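You operate a simulated robot arm through the tools that you are given. There is no shell and no other tool.

You run a simulated robot arm. Do the job below in one go: nothing can be reset, and whatever is moved stays where it is left.

Task
Take the upper rod off the air and close its ports with the orange plugs.
Fine: red air valve shut first; blue and white air couplers into their holders; then the valve open again, the air gauge holding; leave the yellow and green ones in. Where these are worked on the way, their far stop is far enough and under half their travel is too little: red air valve.

Only the result counts: the job must be done as asked and must still hold three seconds after the hand-in. Knocking over, shifting, dropping, spilling or breaking anything else fails it.

Robot
A 6-joint arm with a two-finger gripper, fixed in place. Base frame: the origin is at the foot of the arm, x ahead of it, y to its left, z up. Units: m, degrees, N and s.
Its first joint turns from -166.0 to 166.0 degrees. Payload 3.43 kg.
Tool frame: the origin (TCP) lies between the finger pads and is the grasp point; the fingertips stand 0.02 m ahead of it; z points along the fingers, y is the line along which they close. Largest opening 0.19 m; the body of the gripper starts 0.248 m behind the TCP.
Orientation is that of the tool frame in the base frame, as [roll, pitch, yaw] about the fixed x, y, z axes, in that order (R = Rz(yaw) Ry(pitch) Rx(roll)). With the fingers straight down and closing along the base's y, the tool's x points along the base's -x, its y along +y and its z along -z.

Tools
- The arm moves only by the tool move_arm. Its argument "rows" is a list of rows, each a list of 3 entries, a list of its own where there are three numbers: the shift along the base's x, y, z in m, then the turn, a rotation vector about the base's x, y, z in degrees, then the gripper command, from -1 (shut) to 1 (fully open), values between in proportion. In form: [[[x, y, z], [rx, ry, rz], grip], ...]. A call has 1 to 20 rows; each row is the pose to reach, as a shift and turn from the pose commanded when the call began. A row lasts 0.2 s, in which the tool goes at most 0.05 m and 8.6 degrees; a call with a longer step from one row to the next is refused whole, and so is a gripper value outside its range. A pose out of reach is approached as far as the arm can. The call stops where the force on the tool passes 60 N (or 10 N more than at its start, if that is more) or the arm is blocked; 0.2 s more then pass. The fingers move at their own pace (about 0.045 m/s each) and stop on an object; they squeeze with about 44 N. The grip force told is the motor's: it shows also when the fingers shut on nothing. Time passes only in rows, and 0.2 s behind the last, so rows that repeat a pose let the fingers close. The reply holds the time, the measured pose of the TCP, the force on the tool along the base axes, the opening and the grip force, in the units named above and with some noise, with the torque about the TCP (base axes, N m) and any sound that the robot's microphone picked up, and new pictures: "show" is both (left out), scene, wrist or none.
- Cameras (640 x 400 px; columns grow to the right, rows downward): "scene" is fixed at [0.0494, -0.6495, 1.4951]; the picture's right is [0.27, -0.96, 0.00], its down [-0.43, -0.12, -0.89] and it looks along [0.86, 0.24, -0.45] (base axes); focal length 271 px, centre (320, 200). "wrist" rides on the gripper at [0.07, -0.009, -0.288] in the tool frame; the picture's right is [0.12, 0.99, 0.00], its down [-0.96, 0.11, -0.25] and it looks along [-0.25, 0.03, 0.97] (tool axes); focal length 261 px, centre (320, 200). There is no depth. A picture from a camera that has moved, and an enlarged one, comes with that camera's place and axes in the base frame and with its lens.
- slide_trunk(by): slides the trunk up (or, below 0, down) by that many m; the arm rides with it, the base frame stays. It gives what a move gives, with no picture.
- enlarge(camera, box): a new picture of the part [left, top, right, bottom] of that camera's present view, enlarged. The clock stands still meanwhile.
- job_done(): hands the job in; it is judged then, once.

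Places have to be worked out from the pictures, the camera data and where the tool is seen. Open the gripper and draw the arm clear of the work before you hand the job in, unless the task says otherwise.

The tools are called as name(argument=value, ...) on one line, values as JSON. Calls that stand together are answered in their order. move_arm: Moves the arm, as the interface text tells. Its arguments: {"type":"object","properties":{"rows":{"type":"array"},"show":{"type":"string","enum":["both","scene","wrist","none"]}},"required":["rows"]} The other tools are called the same way: slide_trunk (by) slides the trunk up or down; enlarge (camera, box) takes an enlarged picture of a part of a camera's view; job_done () hands the job in.

At the start:

```text
time_s: 0.0
eef_pos: [0.3656, -0.4629, 1.3996]
ee_rot: [-179.8, 0.1, -179.9]
ft_force: [0.6, 0.3, -0.6]
ft_torque: [0.01, 0.03, -0.02]
gripper_width: 0.1902
grip_force: 0.0
trunk travel left (down, up): [-0.227, 0.013]
```

scene: 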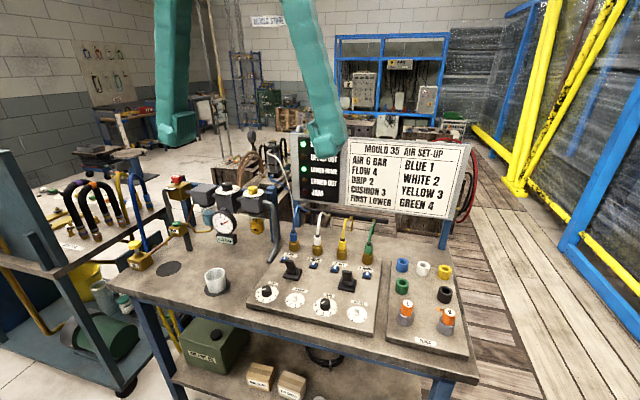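
wrist: 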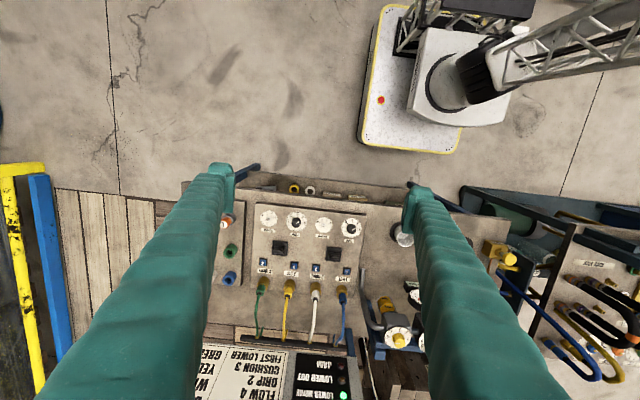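

I'll start by looking closely at the bench from both cameras before moving anything.

enlarge(camera="scene", box=[230, 200, 390, 300])

enlarge(camera="scene", box=[110, 140, 300, 260])

enlarge(camera="scene", box=[370, 240, 498, 360])

enlarge(camera="scene", box=[290, 120, 480, 220])

enlarge(camera="wrist", box=[180, 170, 420, 320])

```text
4.00 times, centred on (310, 250) of scene
camera zoom: at [0.0494, -0.6495, 1.4951], right [0.27, -0.96, 0.0], down [-0.43, -0.12, -0.89], along [0.86, 0.24, -0.45], focal length 1085 px, centre (360, 0)
```

zoom: 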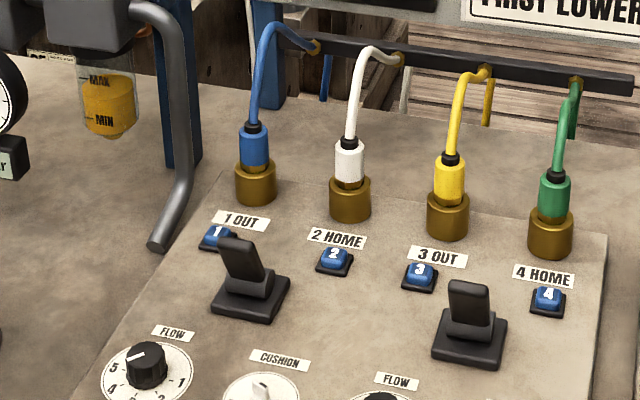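

```text
3.33 times, centred on (205, 200) of scene
camera zoom: at [0.0494, -0.6495, 1.4951], right [0.27, -0.96, 0.0], down [-0.43, -0.12, -0.89], along [0.86, 0.24, -0.45], focal length 904 px, centre (703, 200)
```

zoom: 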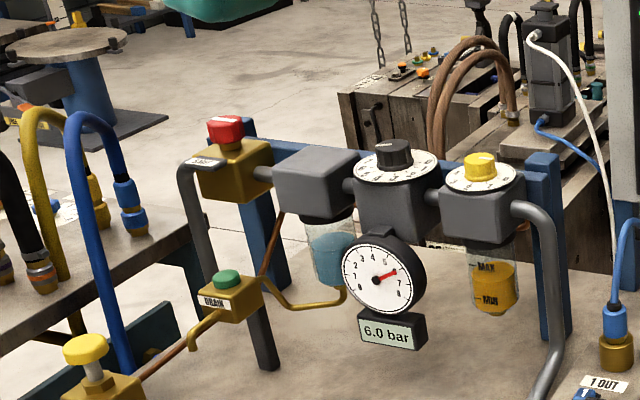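

```text
3.33 times, centred on (434, 300) of scene
camera zoom: at [0.0494, -0.6495, 1.4951], right [0.27, -0.96, 0.0], down [-0.43, -0.12, -0.89], along [0.86, 0.24, -0.45], focal length 904 px, centre (-60, -133)
```

zoom: 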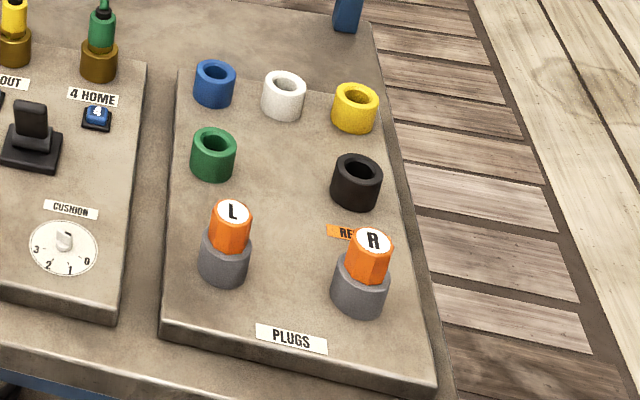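

```text
3.37 times, centred on (385, 170) of scene
camera zoom: at [0.0494, -0.6495, 1.4951], right [0.27, -0.96, 0.0], down [-0.43, -0.12, -0.89], along [0.86, 0.24, -0.45], focal length 914 px, centre (101, 301)
```

zoom: 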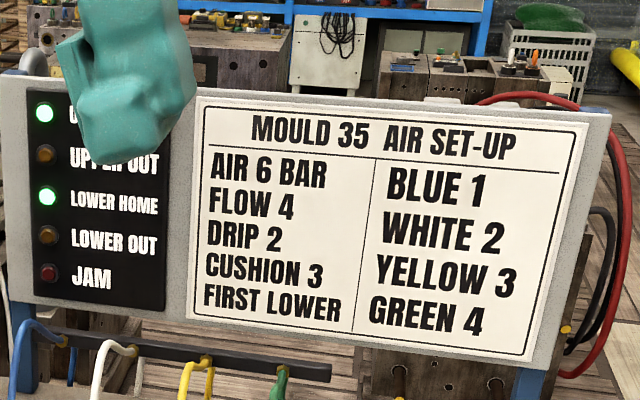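

```text
2.67 times, centred on (300, 245) of wrist
camera zoom: at [0.2946, -0.4701, 1.6878], right [-0.12, 0.99, 0.0], down [0.96, 0.12, 0.25], along [0.25, 0.03, -0.97], focal length 695 px, centre (373, 80)
```

zoom: 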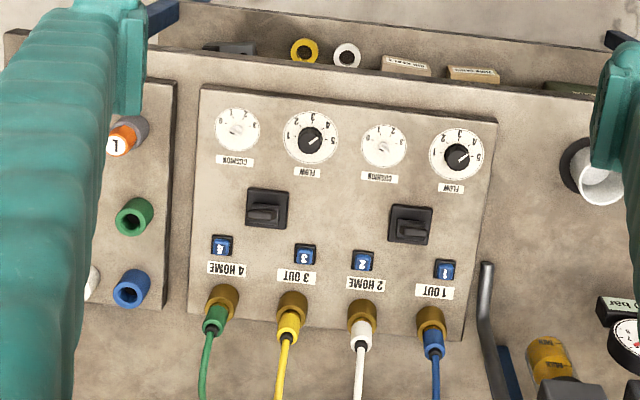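

The bench has four couplers in ports 1–4, holders and L/R plugs on the right tray, and the air unit on the left. I'll zoom deeper on the valve, couplers, plugs and labels to learn how each one works.

enlarge(camera="scene", box=[160, 165, 240, 215])

enlarge(camera="scene", box=[270, 215, 350, 265])

enlarge(camera="scene", box=[390, 290, 470, 340])

enlarge(camera="scene", box=[385, 250, 465, 300])

enlarge(camera="wrist", box=[340, 260, 440, 322])

enlarge(camera="wrist", box=[240, 250, 360, 325])

enlarge(camera="scene", box=[250, 255, 390, 340])

```text
8.00 times, centred on (200, 190) of scene
camera zoom: at [0.0494, -0.6495, 1.4951], right [0.27, -0.96, 0.0], down [-0.43, -0.12, -0.89], along [0.86, 0.24, -0.45], focal length 2170 px, centre (1280, 280)
```

zoom: 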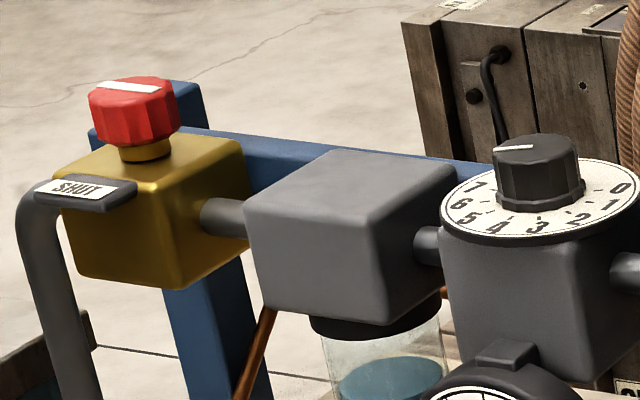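

```text
8.00 times, centred on (310, 240) of scene
camera zoom: at [0.0494, -0.6495, 1.4951], right [0.27, -0.96, 0.0], down [-0.43, -0.12, -0.89], along [0.86, 0.24, -0.45], focal length 2170 px, centre (400, -120)
```

zoom: 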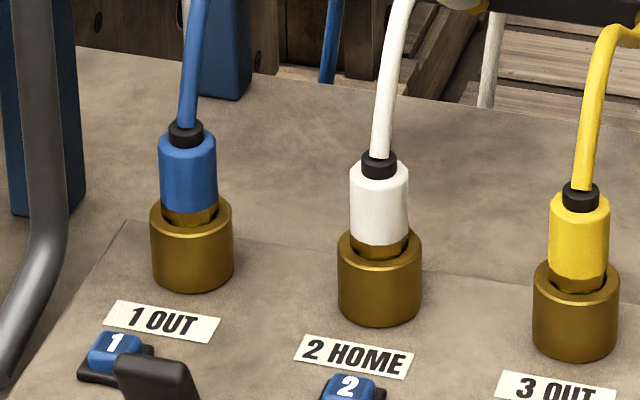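

```text
8.00 times, centred on (430, 315) of scene
camera zoom: at [0.0494, -0.6495, 1.4951], right [0.27, -0.96, 0.0], down [-0.43, -0.12, -0.89], along [0.86, 0.24, -0.45], focal length 2170 px, centre (-560, -720)
```

zoom: 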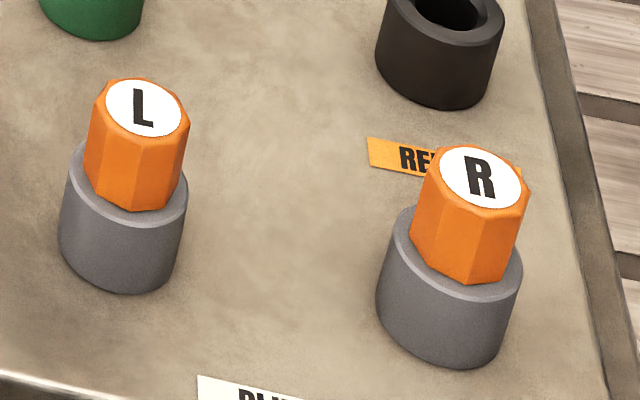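

```text
8.00 times, centred on (425, 275) of scene
camera zoom: at [0.0494, -0.6495, 1.4951], right [0.27, -0.96, 0.0], down [-0.43, -0.12, -0.89], along [0.86, 0.24, -0.45], focal length 2170 px, centre (-520, -400)
```

zoom: 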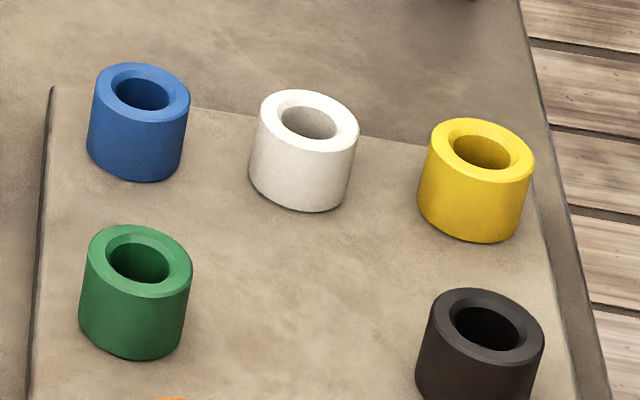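

```text
6.40 times, centred on (390, 291) of wrist
camera zoom: at [0.2946, -0.4701, 1.6878], right [-0.12, 0.99, 0.0], down [0.96, 0.12, 0.25], along [0.25, 0.03, -0.97], focal length 1668 px, centre (-128, -382)
```

zoom: 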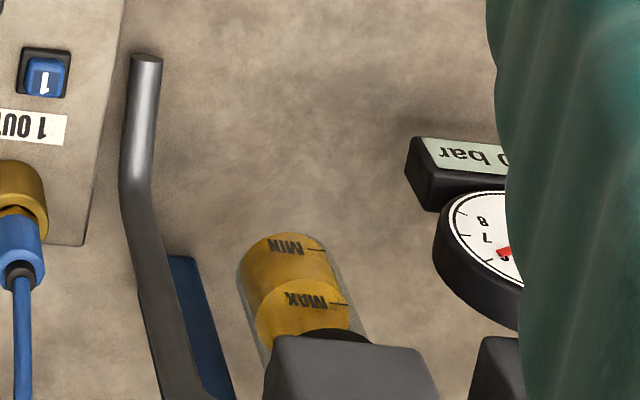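

```text
5.33 times, centred on (300, 288) of wrist
camera zoom: at [0.2946, -0.4701, 1.6878], right [-0.12, 0.99, 0.0], down [0.96, 0.12, 0.25], along [0.25, 0.03, -0.97], focal length 1390 px, centre (427, -267)
```

zoom: 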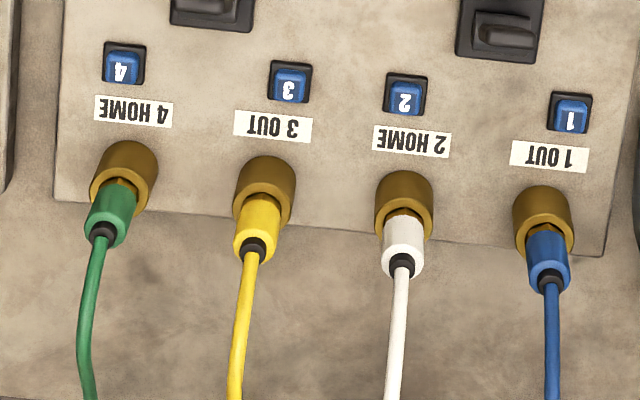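

```text
4.57 times, centred on (320, 298) of scene
camera zoom: at [0.0494, -0.6495, 1.4951], right [0.27, -0.96, 0.0], down [-0.43, -0.12, -0.89], along [0.86, 0.24, -0.45], focal length 1240 px, centre (320, -246)
```

zoom: 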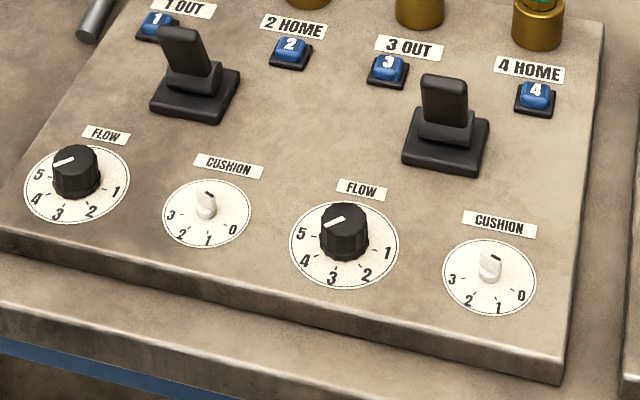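

The red valve knob sits roughly at (0.81, 0.11, 1.12), with a "SHUT" mark on its near side. I'll carry the hand left, high above the bench, to see it from the wrist camera.

move_arm(rows=[[[0.012, 0.045, 0], [0, 0, 0], 1], [[0.024, 0.09, 0], [0, 0, 0], 1], [[0.036, 0.135, 0], [0, 0, 0], 1], [[0.048, 0.18, 0], [0, 0, 0], 1], [[0.06, 0.225, 0], [0, 0, 0], 1], [[0.072, 0.27, 0], [0, 0, 0], 1], [[0.084, 0.315, 0], [0, 0, 0], 1], [[0.096, 0.36, 0], [0, 0, 0], 1], [[0.108, 0.405, 0], [0, 0, 0], 1], [[0.12, 0.45, 0], [0, 0, 0], 1], [[0.132, 0.495, 0], [0, 0, 0], 1], [[0.144, 0.54, 0], [0, 0, 0], 1]])

```text
time_s: 2.6
eef_pos: [0.5086, 0.0766, 1.3992]
ee_rot: [-179.9, 0.0, 179.9]
ft_force: [-0.8, -0.6, 0.2]
ft_torque: [0.12, -0.11, -0.03]
gripper_width: 0.19
grip_force: 0.0
trunk travel left (down, up): [-0.227, 0.013]
camera wrist: at [0.4379, 0.0699, 1.688], right [-0.12, 0.99, 0.0], down [0.96, 0.12, 0.25], along [0.25, 0.03, -0.97], focal length 261 px, centre (320, 200)
```

scene: 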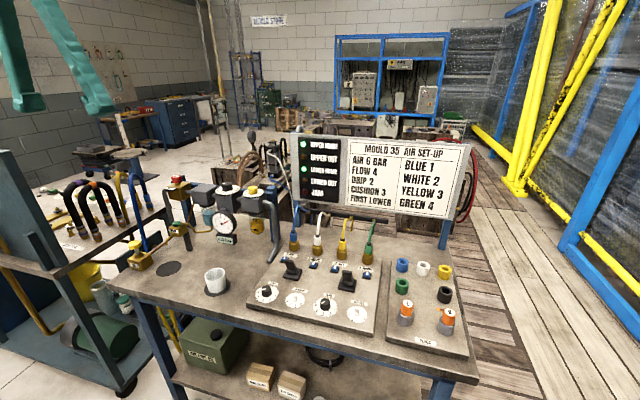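
wrist: 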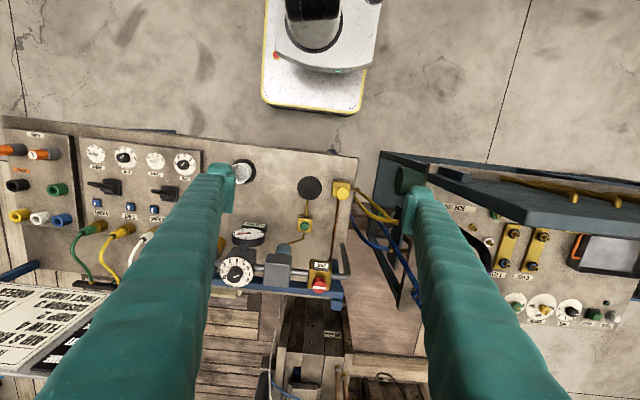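

The valve shows up below centre in the wrist view. I'll enlarge that area and also the indicator board, now unobstructed in the scene view.

enlarge(camera="wrist", box=[290, 245, 370, 295])

enlarge(camera="wrist", box=[220, 170, 380, 300])

enlarge(camera="scene", box=[290, 130, 400, 210])

enlarge(camera="wrist", box=[0, 130, 160, 230])

```text
8.00 times, centred on (330, 270) of wrist
camera zoom: at [0.4379, 0.0699, 1.688], right [-0.12, 0.99, 0.0], down [0.96, 0.12, 0.25], along [0.25, 0.03, -0.97], focal length 2085 px, centre (240, -360)
```

zoom: 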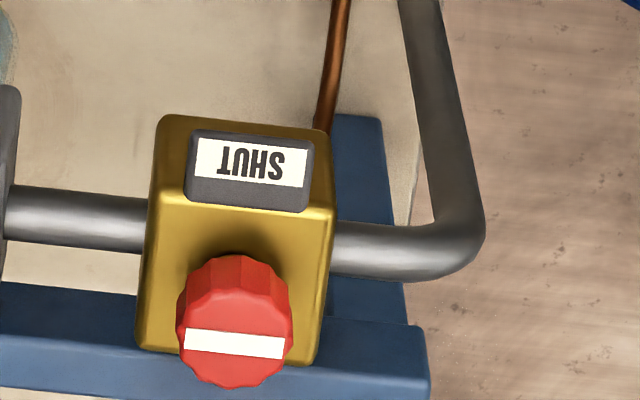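

```text
3.08 times, centred on (300, 235) of wrist
camera zoom: at [0.4379, 0.0699, 1.688], right [-0.12, 0.99, 0.0], down [0.96, 0.12, 0.25], along [0.25, 0.03, -0.97], focal length 802 px, centre (382, 92)
```

zoom: 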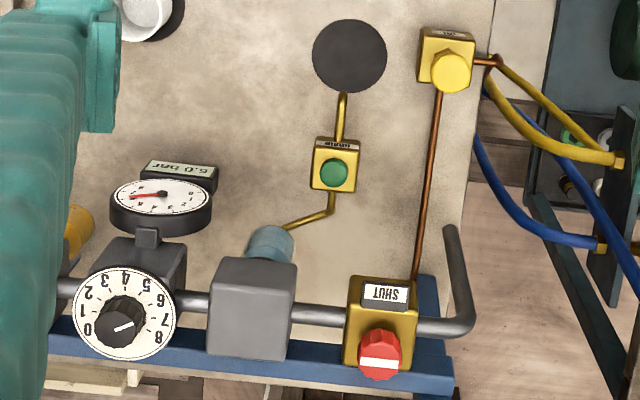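

```text
5.00 times, centred on (345, 170) of scene
camera zoom: at [0.0494, -0.6495, 1.4951], right [0.27, -0.96, 0.0], down [-0.43, -0.12, -0.89], along [0.86, 0.24, -0.45], focal length 1356 px, centre (195, 350)
```

zoom: 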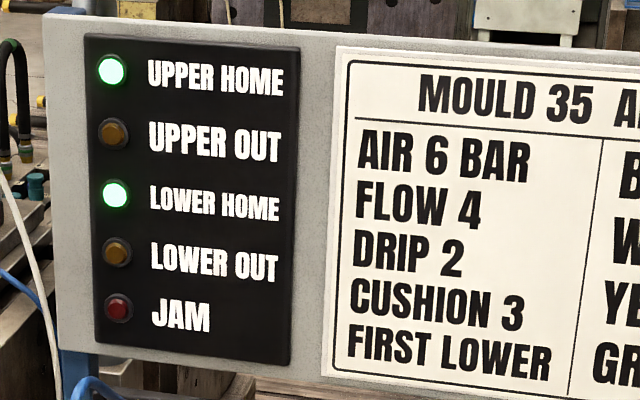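

```text
4.00 times, centred on (80, 180) of wrist
camera zoom: at [0.4379, 0.0699, 1.688], right [-0.12, 0.99, 0.0], down [0.96, 0.12, 0.25], along [0.25, 0.03, -0.97], focal length 1043 px, centre (1280, 280)
```

zoom: 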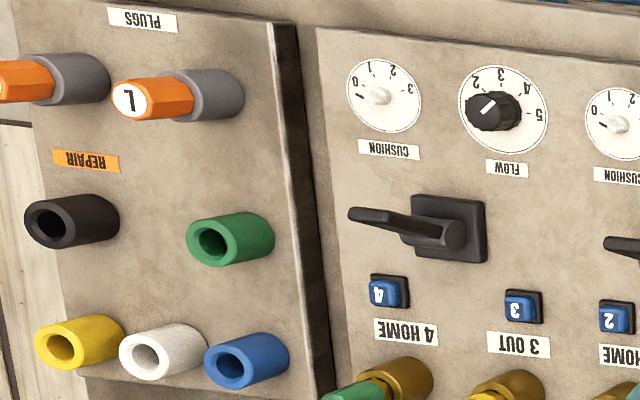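

Triangulating both views puts the top of the red knob at about (0.804, 0.112, 1.124), around 35 mm across, with its stripe along the pipe (open) and SHUT at 90°. I'll move above it with the fingers partly closed and check the position from closer up.

move_arm(rows=[[[0.04, 0.004, 0], [0, 0, 0], 0.5], [[0.08, 0.008, 0], [0, 0, 0], 0.2], [[0.12, 0.012, 0], [0, 0, 0], -0.1], [[0.16, 0.016, -0.01], [0, 0, 0], -0.1], [[0.2, 0.02, -0.03], [0, 0, 0], -0.1], [[0.235, 0.026, -0.06], [0, 0, 0], -0.1], [[0.265, 0.03, -0.09], [0, 0, 0], -0.1], [[0.295, 0.035, -0.12], [0, 0, 0], -0.1], [[0.295, 0.035, -0.12], [0, 0, 0], -0.1]])

```text
time_s: 4.6
eef_pos: [0.8045, 0.1143, 1.2806]
ee_rot: [-179.8, 0.1, 180.0]
ft_force: [0.4, 0.6, -0.4]
ft_torque: [-0.01, 0.06, 0.0]
gripper_width: 0.0855
grip_force: 0.0
out of reach, approached as far as the arm can: row 3
trunk travel left (down, up): [-0.227, 0.013]
camera wrist: at [0.7337, 0.1068, 1.5688], right [-0.12, 0.99, 0.0], down [0.96, 0.12, 0.25], along [0.25, 0.03, -0.97], focal length 261 px, centre (320, 200)
```

scene: 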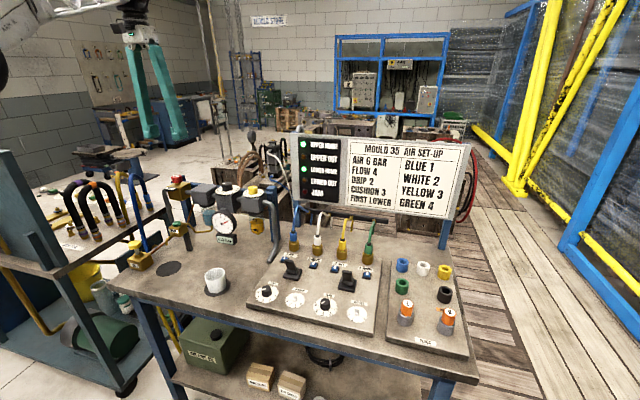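
wrist: 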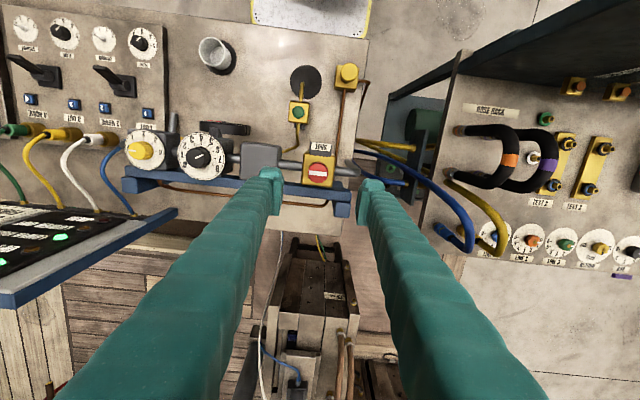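

The hand is above the valve. Enlarging to refine the knob's place.

enlarge(camera="wrist", box=[280, 130, 360, 210])

enlarge(camera="wrist", box=[120, 110, 280, 210])

```text
5.00 times, centred on (320, 170) of wrist
camera zoom: at [0.7337, 0.1068, 1.5688], right [-0.12, 0.99, 0.0], down [0.96, 0.12, 0.25], along [0.25, 0.03, -0.97], focal length 1303 px, centre (320, 350)
```

zoom: 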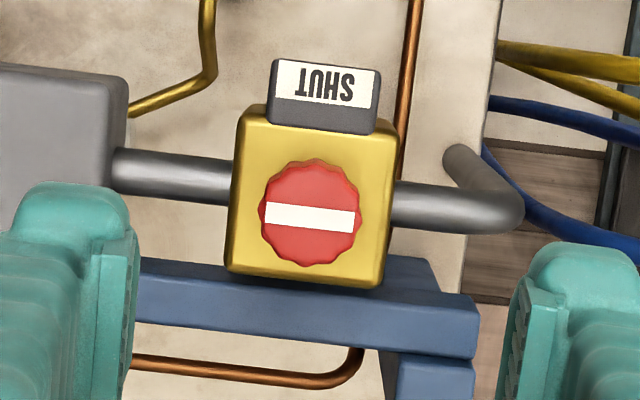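

```text
4.00 times, centred on (200, 160) of wrist
camera zoom: at [0.7337, 0.1068, 1.5688], right [-0.12, 0.99, 0.0], down [0.96, 0.12, 0.25], along [0.25, 0.03, -0.97], focal length 1043 px, centre (800, 360)
```

zoom: 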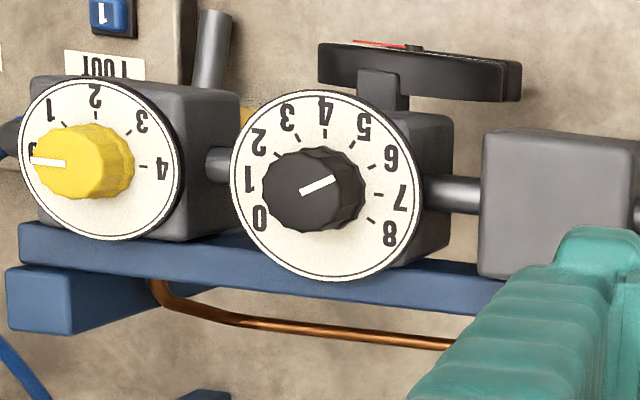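

The knob centre refines to about (0.802, 0.1115, 1.124), with the fingers clear on both sides. I'll descend so the fingertips reach about z 1.10 around the knob, then close on it.

move_arm(rows=[[[-0.0025, -0.002, -0.04], [0, 0, 0], -0.1], [[-0.0025, -0.002, -0.08], [0, 0, 0], -0.1], [[-0.0025, -0.002, -0.11], [0, 0, 0], -0.1], [[-0.0025, -0.002, -0.13], [0, 0, 0], -0.1], [[-0.0025, -0.002, -0.145], [0, 0, 0], -0.1], [[-0.0025, -0.002, -0.16], [0, 0, 0], -0.1], [[-0.0025, -0.002, -0.16], [0, 0, 0], -0.1]])

```text
time_s: 6.2
eef_pos: [0.8008, 0.1111, 1.1196]
ee_rot: [-179.8, 0.1, -180.0]
ft_force: [-0.3, -0.2, 0.2]
ft_torque: [0.01, 0.03, 0.02]
gripper_width: 0.0856
grip_force: 0.0
trunk travel left (down, up): [-0.227, 0.013]
camera wrist: at [0.7303, 0.1031, 1.4077], right [-0.12, 0.99, 0.0], down [0.96, 0.12, 0.25], along [0.25, 0.03, -0.97], focal length 261 px, centre (320, 200)
```

scene: 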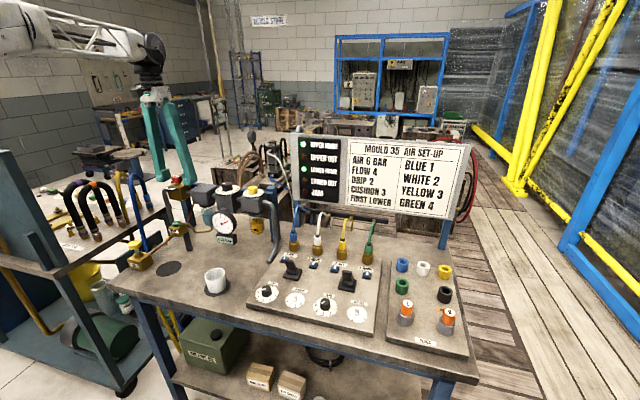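
wrist: 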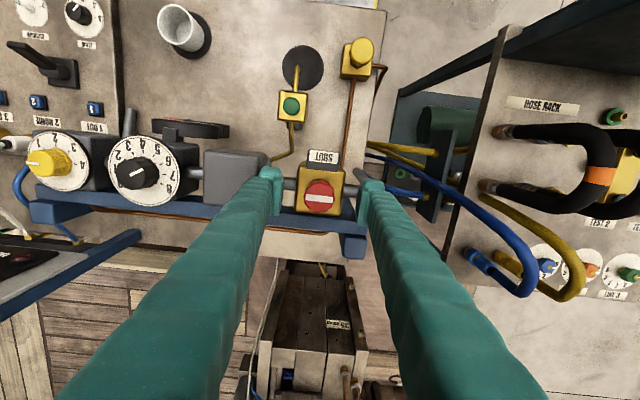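

enlarge(camera="wrist", box=[270, 155, 370, 235])

enlarge(camera="scene", box=[140, 150, 220, 210])

```text
5.00 times, centred on (320, 195) of wrist
camera zoom: at [0.7303, 0.1031, 1.4077], right [-0.12, 0.99, 0.0], down [0.96, 0.12, 0.25], along [0.25, 0.03, -0.97], focal length 1303 px, centre (320, 225)
```

zoom: 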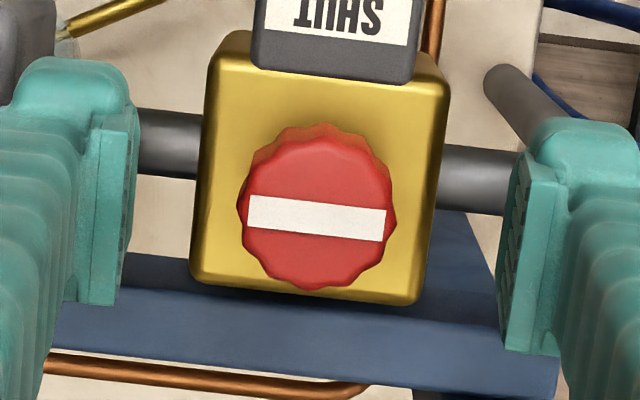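

```text
6.67 times, centred on (180, 180) of scene
camera zoom: at [0.0494, -0.6495, 1.4951], right [0.27, -0.96, 0.0], down [-0.43, -0.12, -0.89], along [0.86, 0.24, -0.45], focal length 1808 px, centre (1253, 333)
```

zoom: 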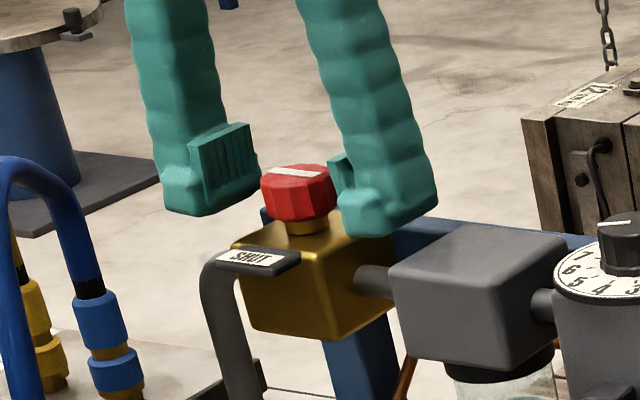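

The knob is centred between the pads, and the fingertips clear the body top by several millimetres. Closing on the knob now.

move_arm(rows=[[[0, 0, 0], [0, 0, 0], -0.4], [[0, 0, 0], [0, 0, 0], -0.7], [[0, 0, 0], [0, 0, 0], -1], [[0, 0, 0], [0, 0, 0], -1], [[0, 0, 0], [0, 0, 0], -1], [[0, 0, 0], [0, 0, 0], -1]], show="wrist")

```text
time_s: 7.6
eef_pos: [0.8019, 0.1106, 1.1206]
ee_rot: [-179.7, 0.1, 180.0]
ft_force: [-0.4, -5.7, -1.6]
ft_torque: [-0.06, -0.02, 0.0]
gripper_width: 0.0334
grip_force: 45.9
trunk travel left (down, up): [-0.227, 0.013]
camera wrist: at [0.7304, 0.1024, 1.4079], right [-0.12, 0.99, 0.0], down [0.96, 0.12, 0.25], along [0.25, 0.03, -0.97], focal length 261 px, centre (320, 200)
```

wrist: 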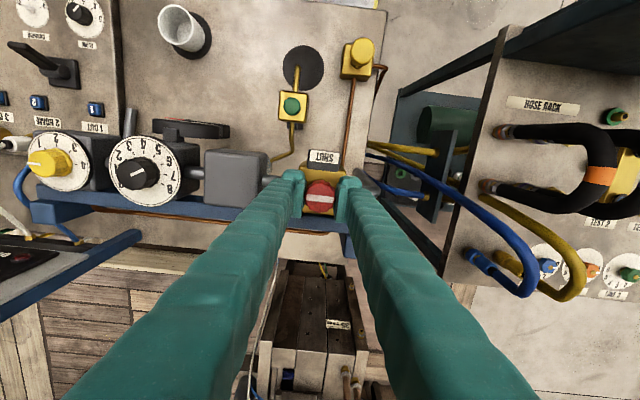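

Gripped at 33 mm. I'll try a small clockwise turn (seen from above) and read the torque to learn which way the valve shuts.

move_arm(rows=[[[0, 0, 0], [0, 0, -5], -1], [[0, 0, 0], [0, 0, -10], -1], [[0, 0, 0], [0, 0, -15], -1]], show="none")

enlarge(camera="wrist", box=[270, 140, 370, 220])

```text
time_s: 8.4
eef_pos: [0.8011, 0.1095, 1.1192]
ee_rot: [-179.8, 0.0, 164.8]
ft_force: [-11.4, -13.0, -6.1]
ft_torque: [-0.05, 0.26, 0.06]
gripper_width: 0.0335
grip_force: 45.1
trunk travel left (down, up): [-0.227, 0.013]
```

```text
5.00 times, centred on (320, 180) of wrist
camera zoom: at [0.7312, 0.1209, 1.408], right [0.14, 0.99, 0.0], down [0.96, -0.14, 0.25], along [0.24, -0.04, -0.97], focal length 1303 px, centre (320, 300)
```

zoom: 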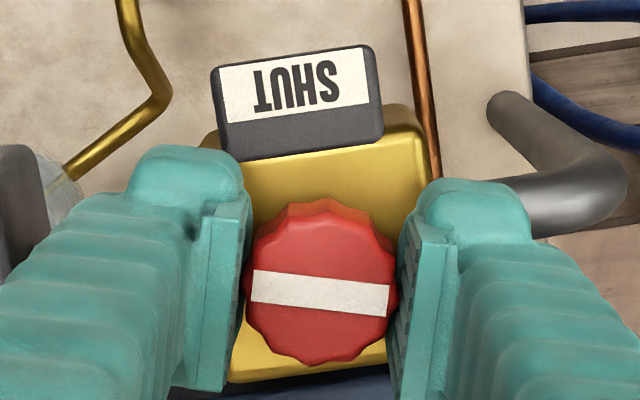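

The knob turns freely with the tool (stripe follows, torque small), so clockwise is the way. I'll continue, easing the tool a bit to relieve the side force.

move_arm(rows=[[[-0.0015, -0.0015, 0], [0, 0, -6], -1], [[-0.0015, -0.0015, 0], [0, 0, -13], -1], [[-0.0015, -0.0015, 0], [0, 0, -20], -1], [[-0.0015, -0.0015, 0], [0, 0, -27], -1], [[-0.0015, -0.0015, 0], [0, 0, -34], -1]], show="none")

enlarge(camera="wrist", box=[270, 140, 370, 220])

enlarge(camera="scene", box=[140, 150, 300, 270])

```text
time_s: 9.6
eef_pos: [0.7991, 0.1091, 1.1208]
ee_rot: [-179.9, 0.2, 130.9]
ft_force: [1.3, -5.6, -2.7]
ft_torque: [-0.01, 0.01, 0.01]
gripper_width: 0.0336
grip_force: 45.1
trunk travel left (down, up): [-0.227, 0.013]
```

```text
5.00 times, centred on (320, 180) of wrist
camera zoom: at [0.7484, 0.1575, 1.4079], right [0.67, 0.74, 0.0], down [0.72, -0.65, 0.25], along [0.18, -0.17, -0.97], focal length 1303 px, centre (320, 300)
```

zoom: 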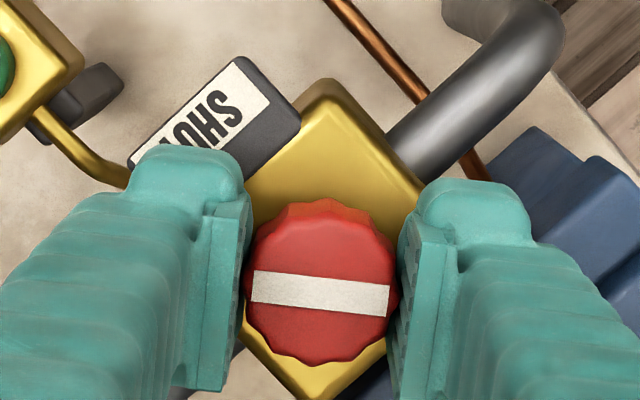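

```text
3.33 times, centred on (220, 210) of scene
camera zoom: at [0.0494, -0.6495, 1.4951], right [0.27, -0.96, 0.0], down [-0.43, -0.12, -0.89], along [0.86, 0.24, -0.45], focal length 904 px, centre (653, 167)
```

zoom: 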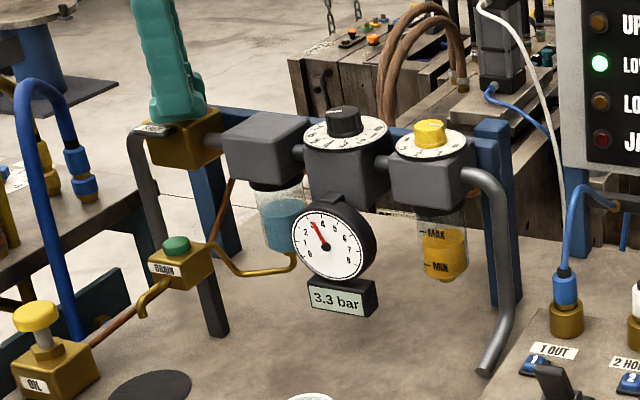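

Gauge is falling (3.3 bar at about 49°). I'll continue to the stop at roughly 90°.

move_arm(rows=[[[-0.0005, -0.0005, 0], [0, 0, -7], -1], [[-0.0005, -0.0005, 0], [0, 0, -14], -1], [[-0.0005, -0.0005, 0], [0, 0, -21], -1], [[-0.0005, -0.0005, 0], [0, 0, -28], -1], [[-0.0005, -0.0005, 0], [0, 0, -35], -1], [[-0.0005, -0.0005, 0], [0, 0, -40], -1]], show="none")

enlarge(camera="wrist", box=[270, 140, 370, 220])

enlarge(camera="scene", box=[140, 150, 300, 270])

enlarge(camera="scene", box=[280, 130, 400, 210])

```text
time_s: 11.0
eef_pos: [0.7994, 0.1084, 1.1216]
ee_rot: [-179.9, 0.2, 90.8]
ft_force: [5.4, -2.6, 7.7]
ft_torque: [0.02, 0.0, -0.01]
gripper_width: 0.0333
grip_force: 45.3
trunk travel left (down, up): [-0.227, 0.013]
```

```text
5.00 times, centred on (320, 180) of wrist
camera zoom: at [0.7915, 0.1795, 1.4079], right [0.99, 0.13, 0.0], down [0.13, -0.96, 0.25], along [0.03, -0.25, -0.97], focal length 1303 px, centre (320, 300)
```

zoom: 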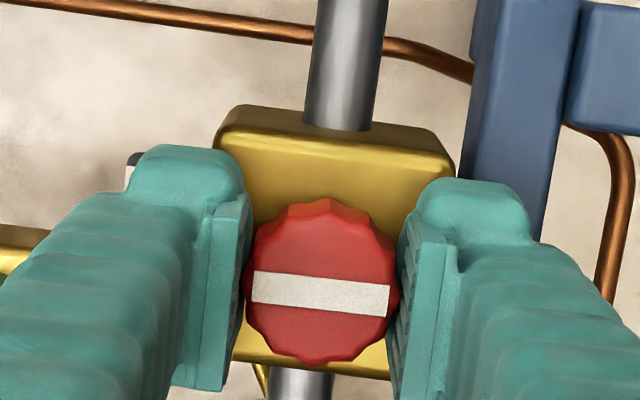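

```text
3.33 times, centred on (220, 210) of scene
camera zoom: at [0.0494, -0.6495, 1.4951], right [0.27, -0.96, 0.0], down [-0.43, -0.12, -0.89], along [0.86, 0.24, -0.45], focal length 904 px, centre (653, 167)
```

zoom: 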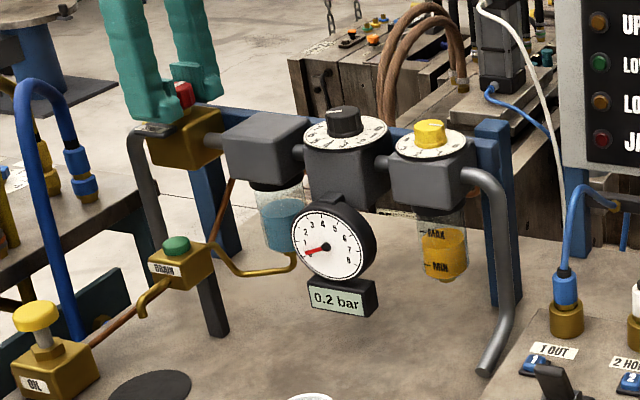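

```text
5.00 times, centred on (340, 170) of scene
camera zoom: at [0.0494, -0.6495, 1.4951], right [0.27, -0.96, 0.0], down [-0.43, -0.12, -0.89], along [0.86, 0.24, -0.45], focal length 1356 px, centre (220, 350)
```

zoom: 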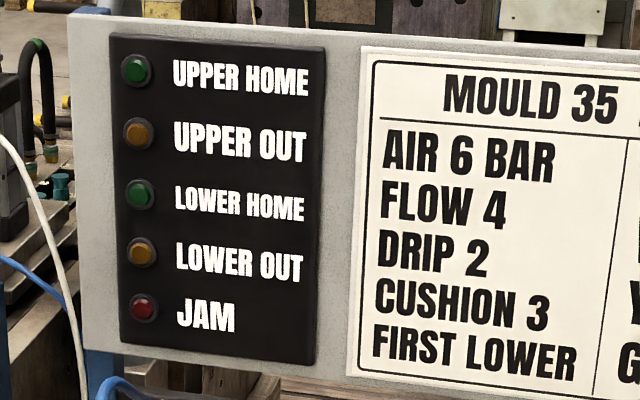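

The gauge is at 0.2 bar and still settling. I'll nudge a few degrees more to feel for the stop and let time pass.

move_arm(rows=[[[0, 0, 0], [0, 0, -2], -1], [[0, 0, 0], [0, 0, -4], -1], [[0, 0, 0], [0, 0, -4], -1]], show="none")

enlarge(camera="scene", box=[200, 195, 260, 255])

enlarge(camera="wrist", box=[270, 140, 370, 220])

```text
time_s: 11.8
eef_pos: [0.7992, 0.1091, 1.1195]
ee_rot: [-179.8, 0.1, 87.0]
ft_force: [-2.8, -1.3, 14.6]
ft_torque: [0.01, 0.07, 0.34]
gripper_width: 0.0334
grip_force: 45.0
trunk travel left (down, up): [-0.227, 0.013]
```

```text
6.67 times, centred on (230, 225) of scene
camera zoom: at [0.0494, -0.6495, 1.4951], right [0.27, -0.96, 0.0], down [-0.43, -0.12, -0.89], along [0.86, 0.24, -0.45], focal length 1808 px, centre (920, 33)
```

zoom: 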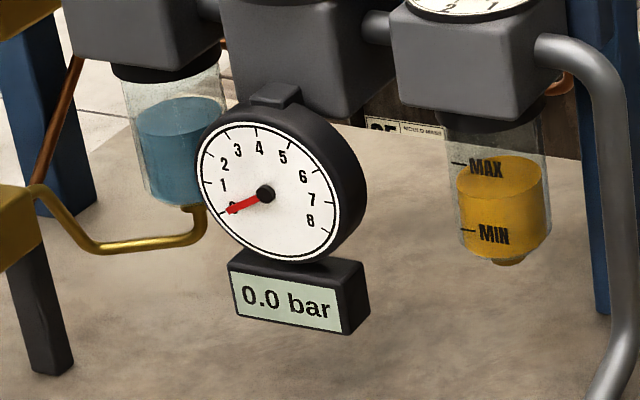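

```text
5.00 times, centred on (320, 180) of wrist
camera zoom: at [0.7962, 0.1804, 1.4078], right [1.0, 0.07, 0.0], down [0.07, -0.97, 0.25], along [0.01, -0.25, -0.97], focal length 1303 px, centre (320, 300)
```

zoom: 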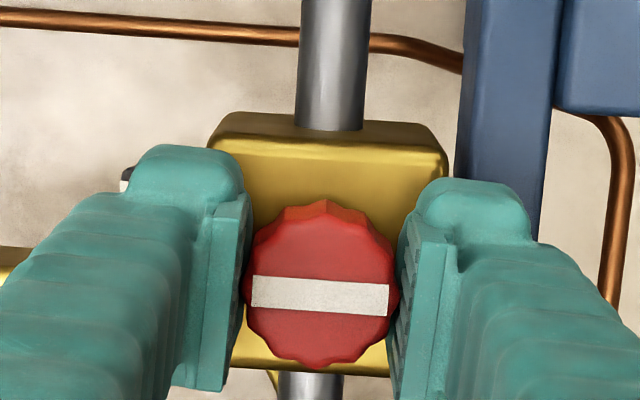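

Gauge 0.0 bar and the stop is felt (torque up), so the valve is shut. I'll let go with a small opening and rise straight up.

move_arm(rows=[[[0, 0, 0], [0, 0, 0], -0.4], [[0, 0, 0], [0, 0, 0], -0.4], [[0, 0, 0], [0, 0, 0], -0.4], [[0, 0, 0.03], [0, 0, 0], -0.4], [[0, 0, 0.07], [0, 0, 0], -0.4], [[0, 0, 0.12], [0, 0, 0], -0.4], [[0, 0, 0.16], [0, 0, 0], -0.4]], show="wrist")

```text
time_s: 13.4
eef_pos: [0.8007, 0.1061, 1.2803]
ee_rot: [-179.8, 0.1, 87.0]
ft_force: [-0.6, -0.7, -0.1]
ft_torque: [0.01, 0.01, 0.03]
gripper_width: 0.0571
grip_force: 0.1
trunk travel left (down, up): [-0.227, 0.013]
camera wrist: at [0.7973, 0.1773, 1.5689], right [1.0, 0.07, 0.0], down [0.07, -0.97, 0.25], along [0.01, -0.25, -0.97], focal length 261 px, centre (320, 200)
```

wrist: 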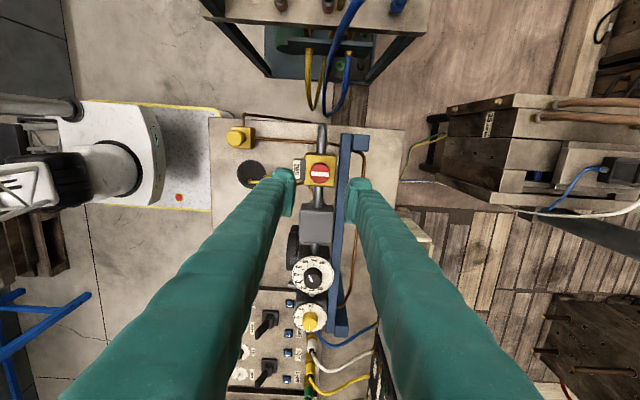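

The knob stayed at SHUT after release. Next I'll turn the tool back and travel over the ports and plug tray to measure them from the wrist camera.

move_arm(rows=[[[-0.015, -0.04, 0], [0, 0, 8.5], -0.4], [[-0.03, -0.08, 0], [0, 0, 17], -0.4], [[-0.045, -0.12, 0], [0, 0, 25.5], -0.4], [[-0.06, -0.16, 0], [0, 0, 34], -0.4], [[-0.075, -0.2, 0], [0, 0, 42.5], -0.4], [[-0.09, -0.24, 0], [0, 0, 51], -0.4], [[-0.105, -0.28, 0], [0, 0, 59.5], -0.4], [[-0.12, -0.32, 0], [0, 0, 68], -0.4], [[-0.135, -0.36, 0], [0, 0, 76.5], -0.4], [[-0.15, -0.4, 0], [0, 0, 85], -0.4], [[-0.16, -0.44, 0], [0, 0, 93], -0.4], [[-0.17, -0.48, 0], [0, 0, 93], -0.4]])

```text
time_s: 16.0
eef_pos: [0.6297, -0.3695, 1.283]
ee_rot: [-179.8, 0.1, -179.9]
ft_force: [0.0, 0.6, -0.2]
ft_torque: [-0.16, 0.02, -0.01]
gripper_width: 0.0573
grip_force: 0.0
trunk travel left (down, up): [-0.227, 0.013]
camera wrist: at [0.5592, -0.3771, 1.5704], right [-0.12, 0.99, 0.0], down [0.96, 0.12, 0.25], along [0.25, 0.03, -0.97], focal length 261 px, centre (320, 200)
```

scene: 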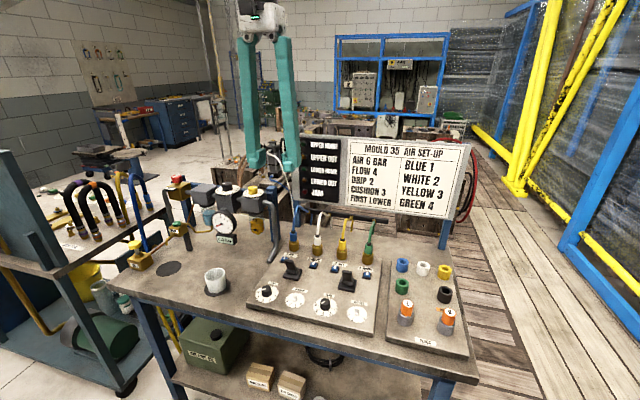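
wrist: 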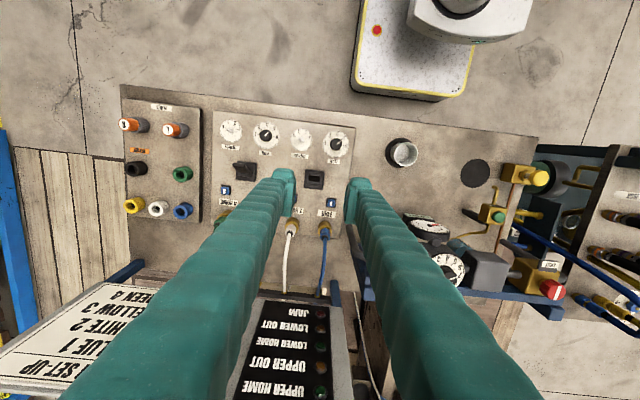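

Good overview. I'll enlarge the couplers and the holder tray to measure positions from this second viewpoint.

enlarge(camera="wrist", box=[270, 190, 350, 240])

enlarge(camera="wrist", box=[110, 95, 210, 225])

enlarge(camera="scene", box=[160, 160, 250, 250])

enlarge(camera="wrist", box=[240, 260, 380, 400])

```text
8.00 times, centred on (310, 215) of wrist
camera zoom: at [0.5592, -0.3771, 1.5704], right [-0.12, 0.99, 0.0], down [0.96, 0.12, 0.25], along [0.25, 0.03, -0.97], focal length 2085 px, centre (400, 80)
```

zoom: 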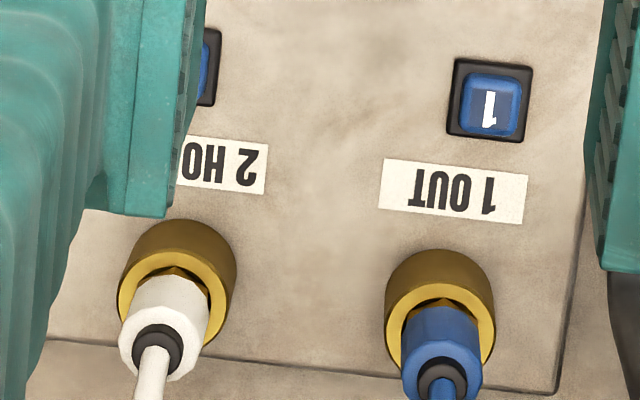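

```text
3.08 times, centred on (160, 160) of wrist
camera zoom: at [0.5592, -0.3771, 1.5704], right [-0.12, 0.99, 0.0], down [0.96, 0.12, 0.25], along [0.25, 0.03, -0.97], focal length 802 px, centre (812, 323)
```

zoom: 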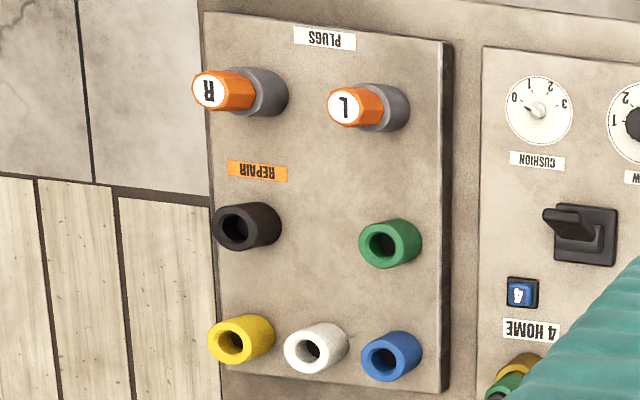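

```text
4.44 times, centred on (205, 205) of scene
camera zoom: at [0.0494, -0.6495, 1.4951], right [0.27, -0.96, 0.0], down [-0.43, -0.12, -0.89], along [0.86, 0.24, -0.45], focal length 1206 px, centre (831, 178)
```

zoom: 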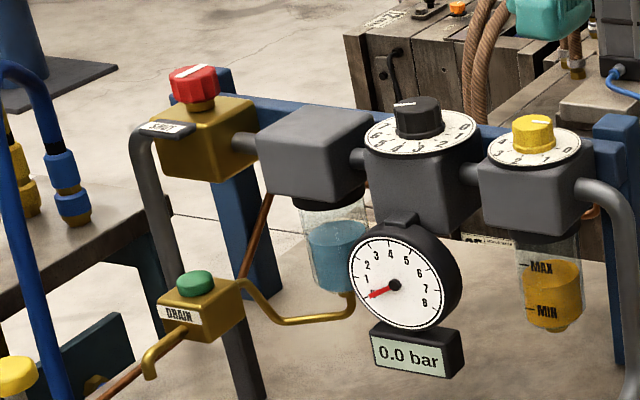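

```text
2.86 times, centred on (310, 330) of wrist
camera zoom: at [0.5592, -0.3771, 1.5704], right [-0.12, 0.99, 0.0], down [0.96, 0.12, 0.25], along [0.25, 0.03, -0.97], focal length 745 px, centre (349, -171)
```

zoom: 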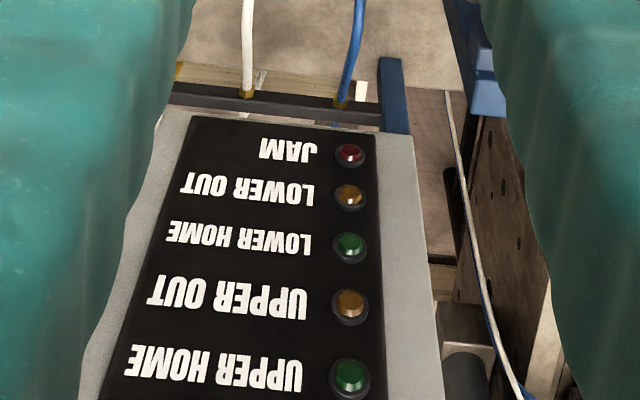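

Ports 1 and 2 come out near (0.813, -0.334) and (0.810, -0.422), rim z≈0.912. The blue and white holders are near (0.806, -0.718) and (0.806, -0.784), which is over 1.05 m from the base axis, so I'll test the reach there, straight down and at a safe height.

move_arm(rows=[[[0.01, -0.045, 0], [0, 0, -7], -0.4], [[0.02, -0.09, 0], [0, 0, -14], -0.4], [[0.03, -0.135, 0], [0, 0, -21], -0.4], [[0.045, -0.18, -0.01], [0, 0, -28], -0.4], [[0.06, -0.22, -0.03], [0, 0, -35], -0.4], [[0.08, -0.255, -0.05], [0, 0, -42], -0.4], [[0.105, -0.285, -0.07], [0, 0, -42], -0.4], [[0.13, -0.31, -0.09], [0, 0, -42], -0.4], [[0.155, -0.33, -0.11], [0, 0, -42], -0.4], [[0.176, -0.348, -0.13], [0, 0, -42], -0.4]])

```text
time_s: 18.2
eef_pos: [0.7789, -0.6978, 1.137]
ee_rot: [-179.8, 0.3, 138.1]
ft_force: [0.0, 1.4, 0.7]
ft_torque: [-0.12, -0.11, 0.0]
gripper_width: 0.0572
grip_force: 0.1
out of reach, approached as far as the arm can: row 8, 9, 10
trunk travel left (down, up): [-0.227, 0.013]
camera wrist: at [0.7214, -0.655, 1.4257], right [0.58, 0.82, 0.0], down [0.79, -0.56, 0.25], along [0.2, -0.15, -0.97], focal length 261 px, centre (320, 200)
```

scene: 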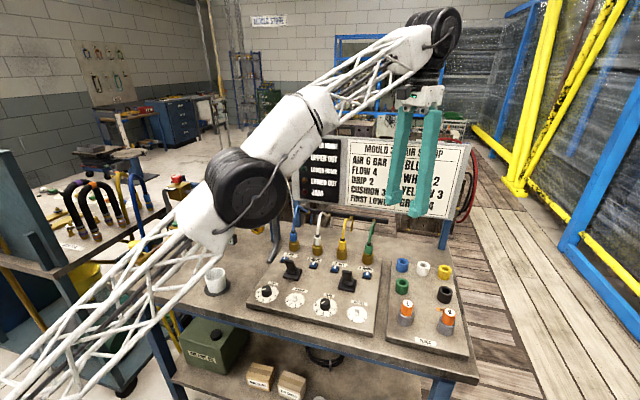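
wrist: 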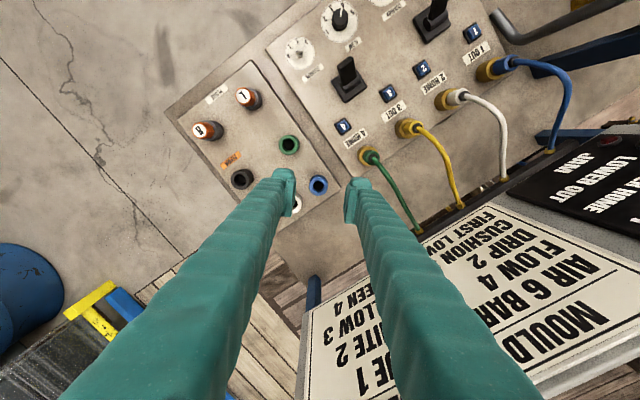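

Straight down it reaches about 1.046 m at z 1.137 with the arm nearly stretched upward. It will reach farther lower down, and a slight outward tilt about the closing axis adds more. I'll take close looks from here to refine holder, plug and port positions.

enlarge(camera="wrist", box=[270, 150, 350, 220])

enlarge(camera="wrist", box=[180, 80, 300, 200])

enlarge(camera="wrist", box=[420, 30, 580, 130])

slide_trunk(by=0.013)

```text
5.71 times, centred on (310, 185) of wrist
camera zoom: at [0.7214, -0.655, 1.4257], right [0.58, 0.82, 0.0], down [0.79, -0.56, 0.25], along [0.2, -0.15, -0.97], focal length 1489 px, centre (377, 286)
```

zoom: 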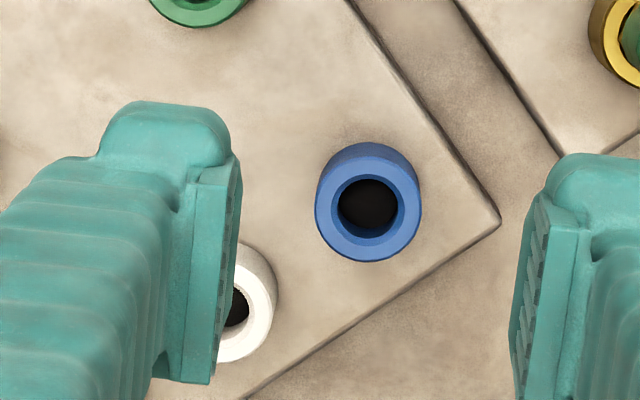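

```text
3.33 times, centred on (240, 140) of wrist
camera zoom: at [0.7214, -0.655, 1.4257], right [0.58, 0.82, 0.0], down [0.79, -0.56, 0.25], along [0.2, -0.15, -0.97], focal length 869 px, centre (587, 400)
```

zoom: 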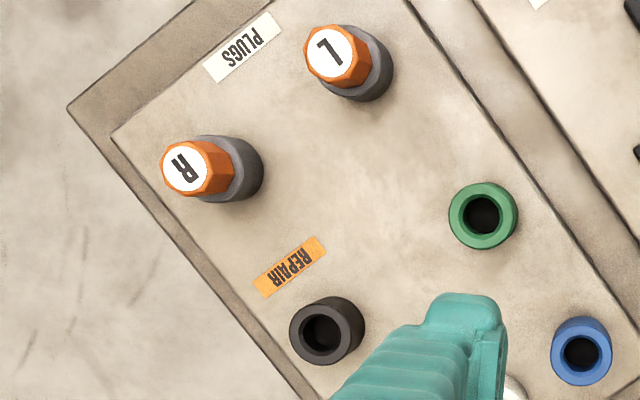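

```text
4.00 times, centred on (500, 80) of wrist
camera zoom: at [0.7214, -0.655, 1.4257], right [0.58, 0.82, 0.0], down [0.79, -0.56, 0.25], along [0.2, -0.15, -0.97], focal length 1043 px, centre (-400, 680)
```

zoom: 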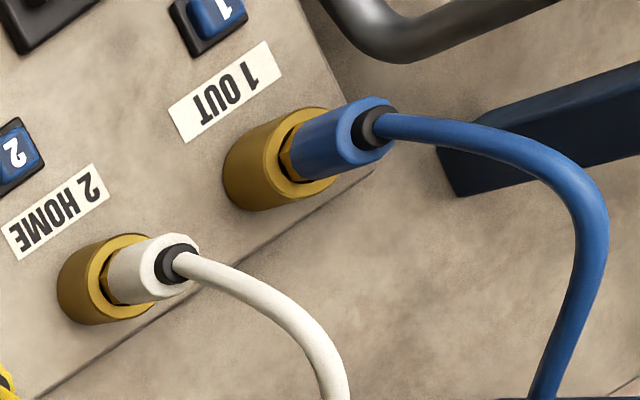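

```text
time_s: 18.8
eef_pos: [0.7805, -0.697, 1.1493]
ee_rot: [-179.8, 0.2, 138.0]
ft_force: [0.5, -0.5, -0.2]
ft_torque: [-0.02, -0.03, -0.01]
gripper_width: 0.057
grip_force: 0.1
trunk travel left (down, up): [-0.24, 0.0]
```

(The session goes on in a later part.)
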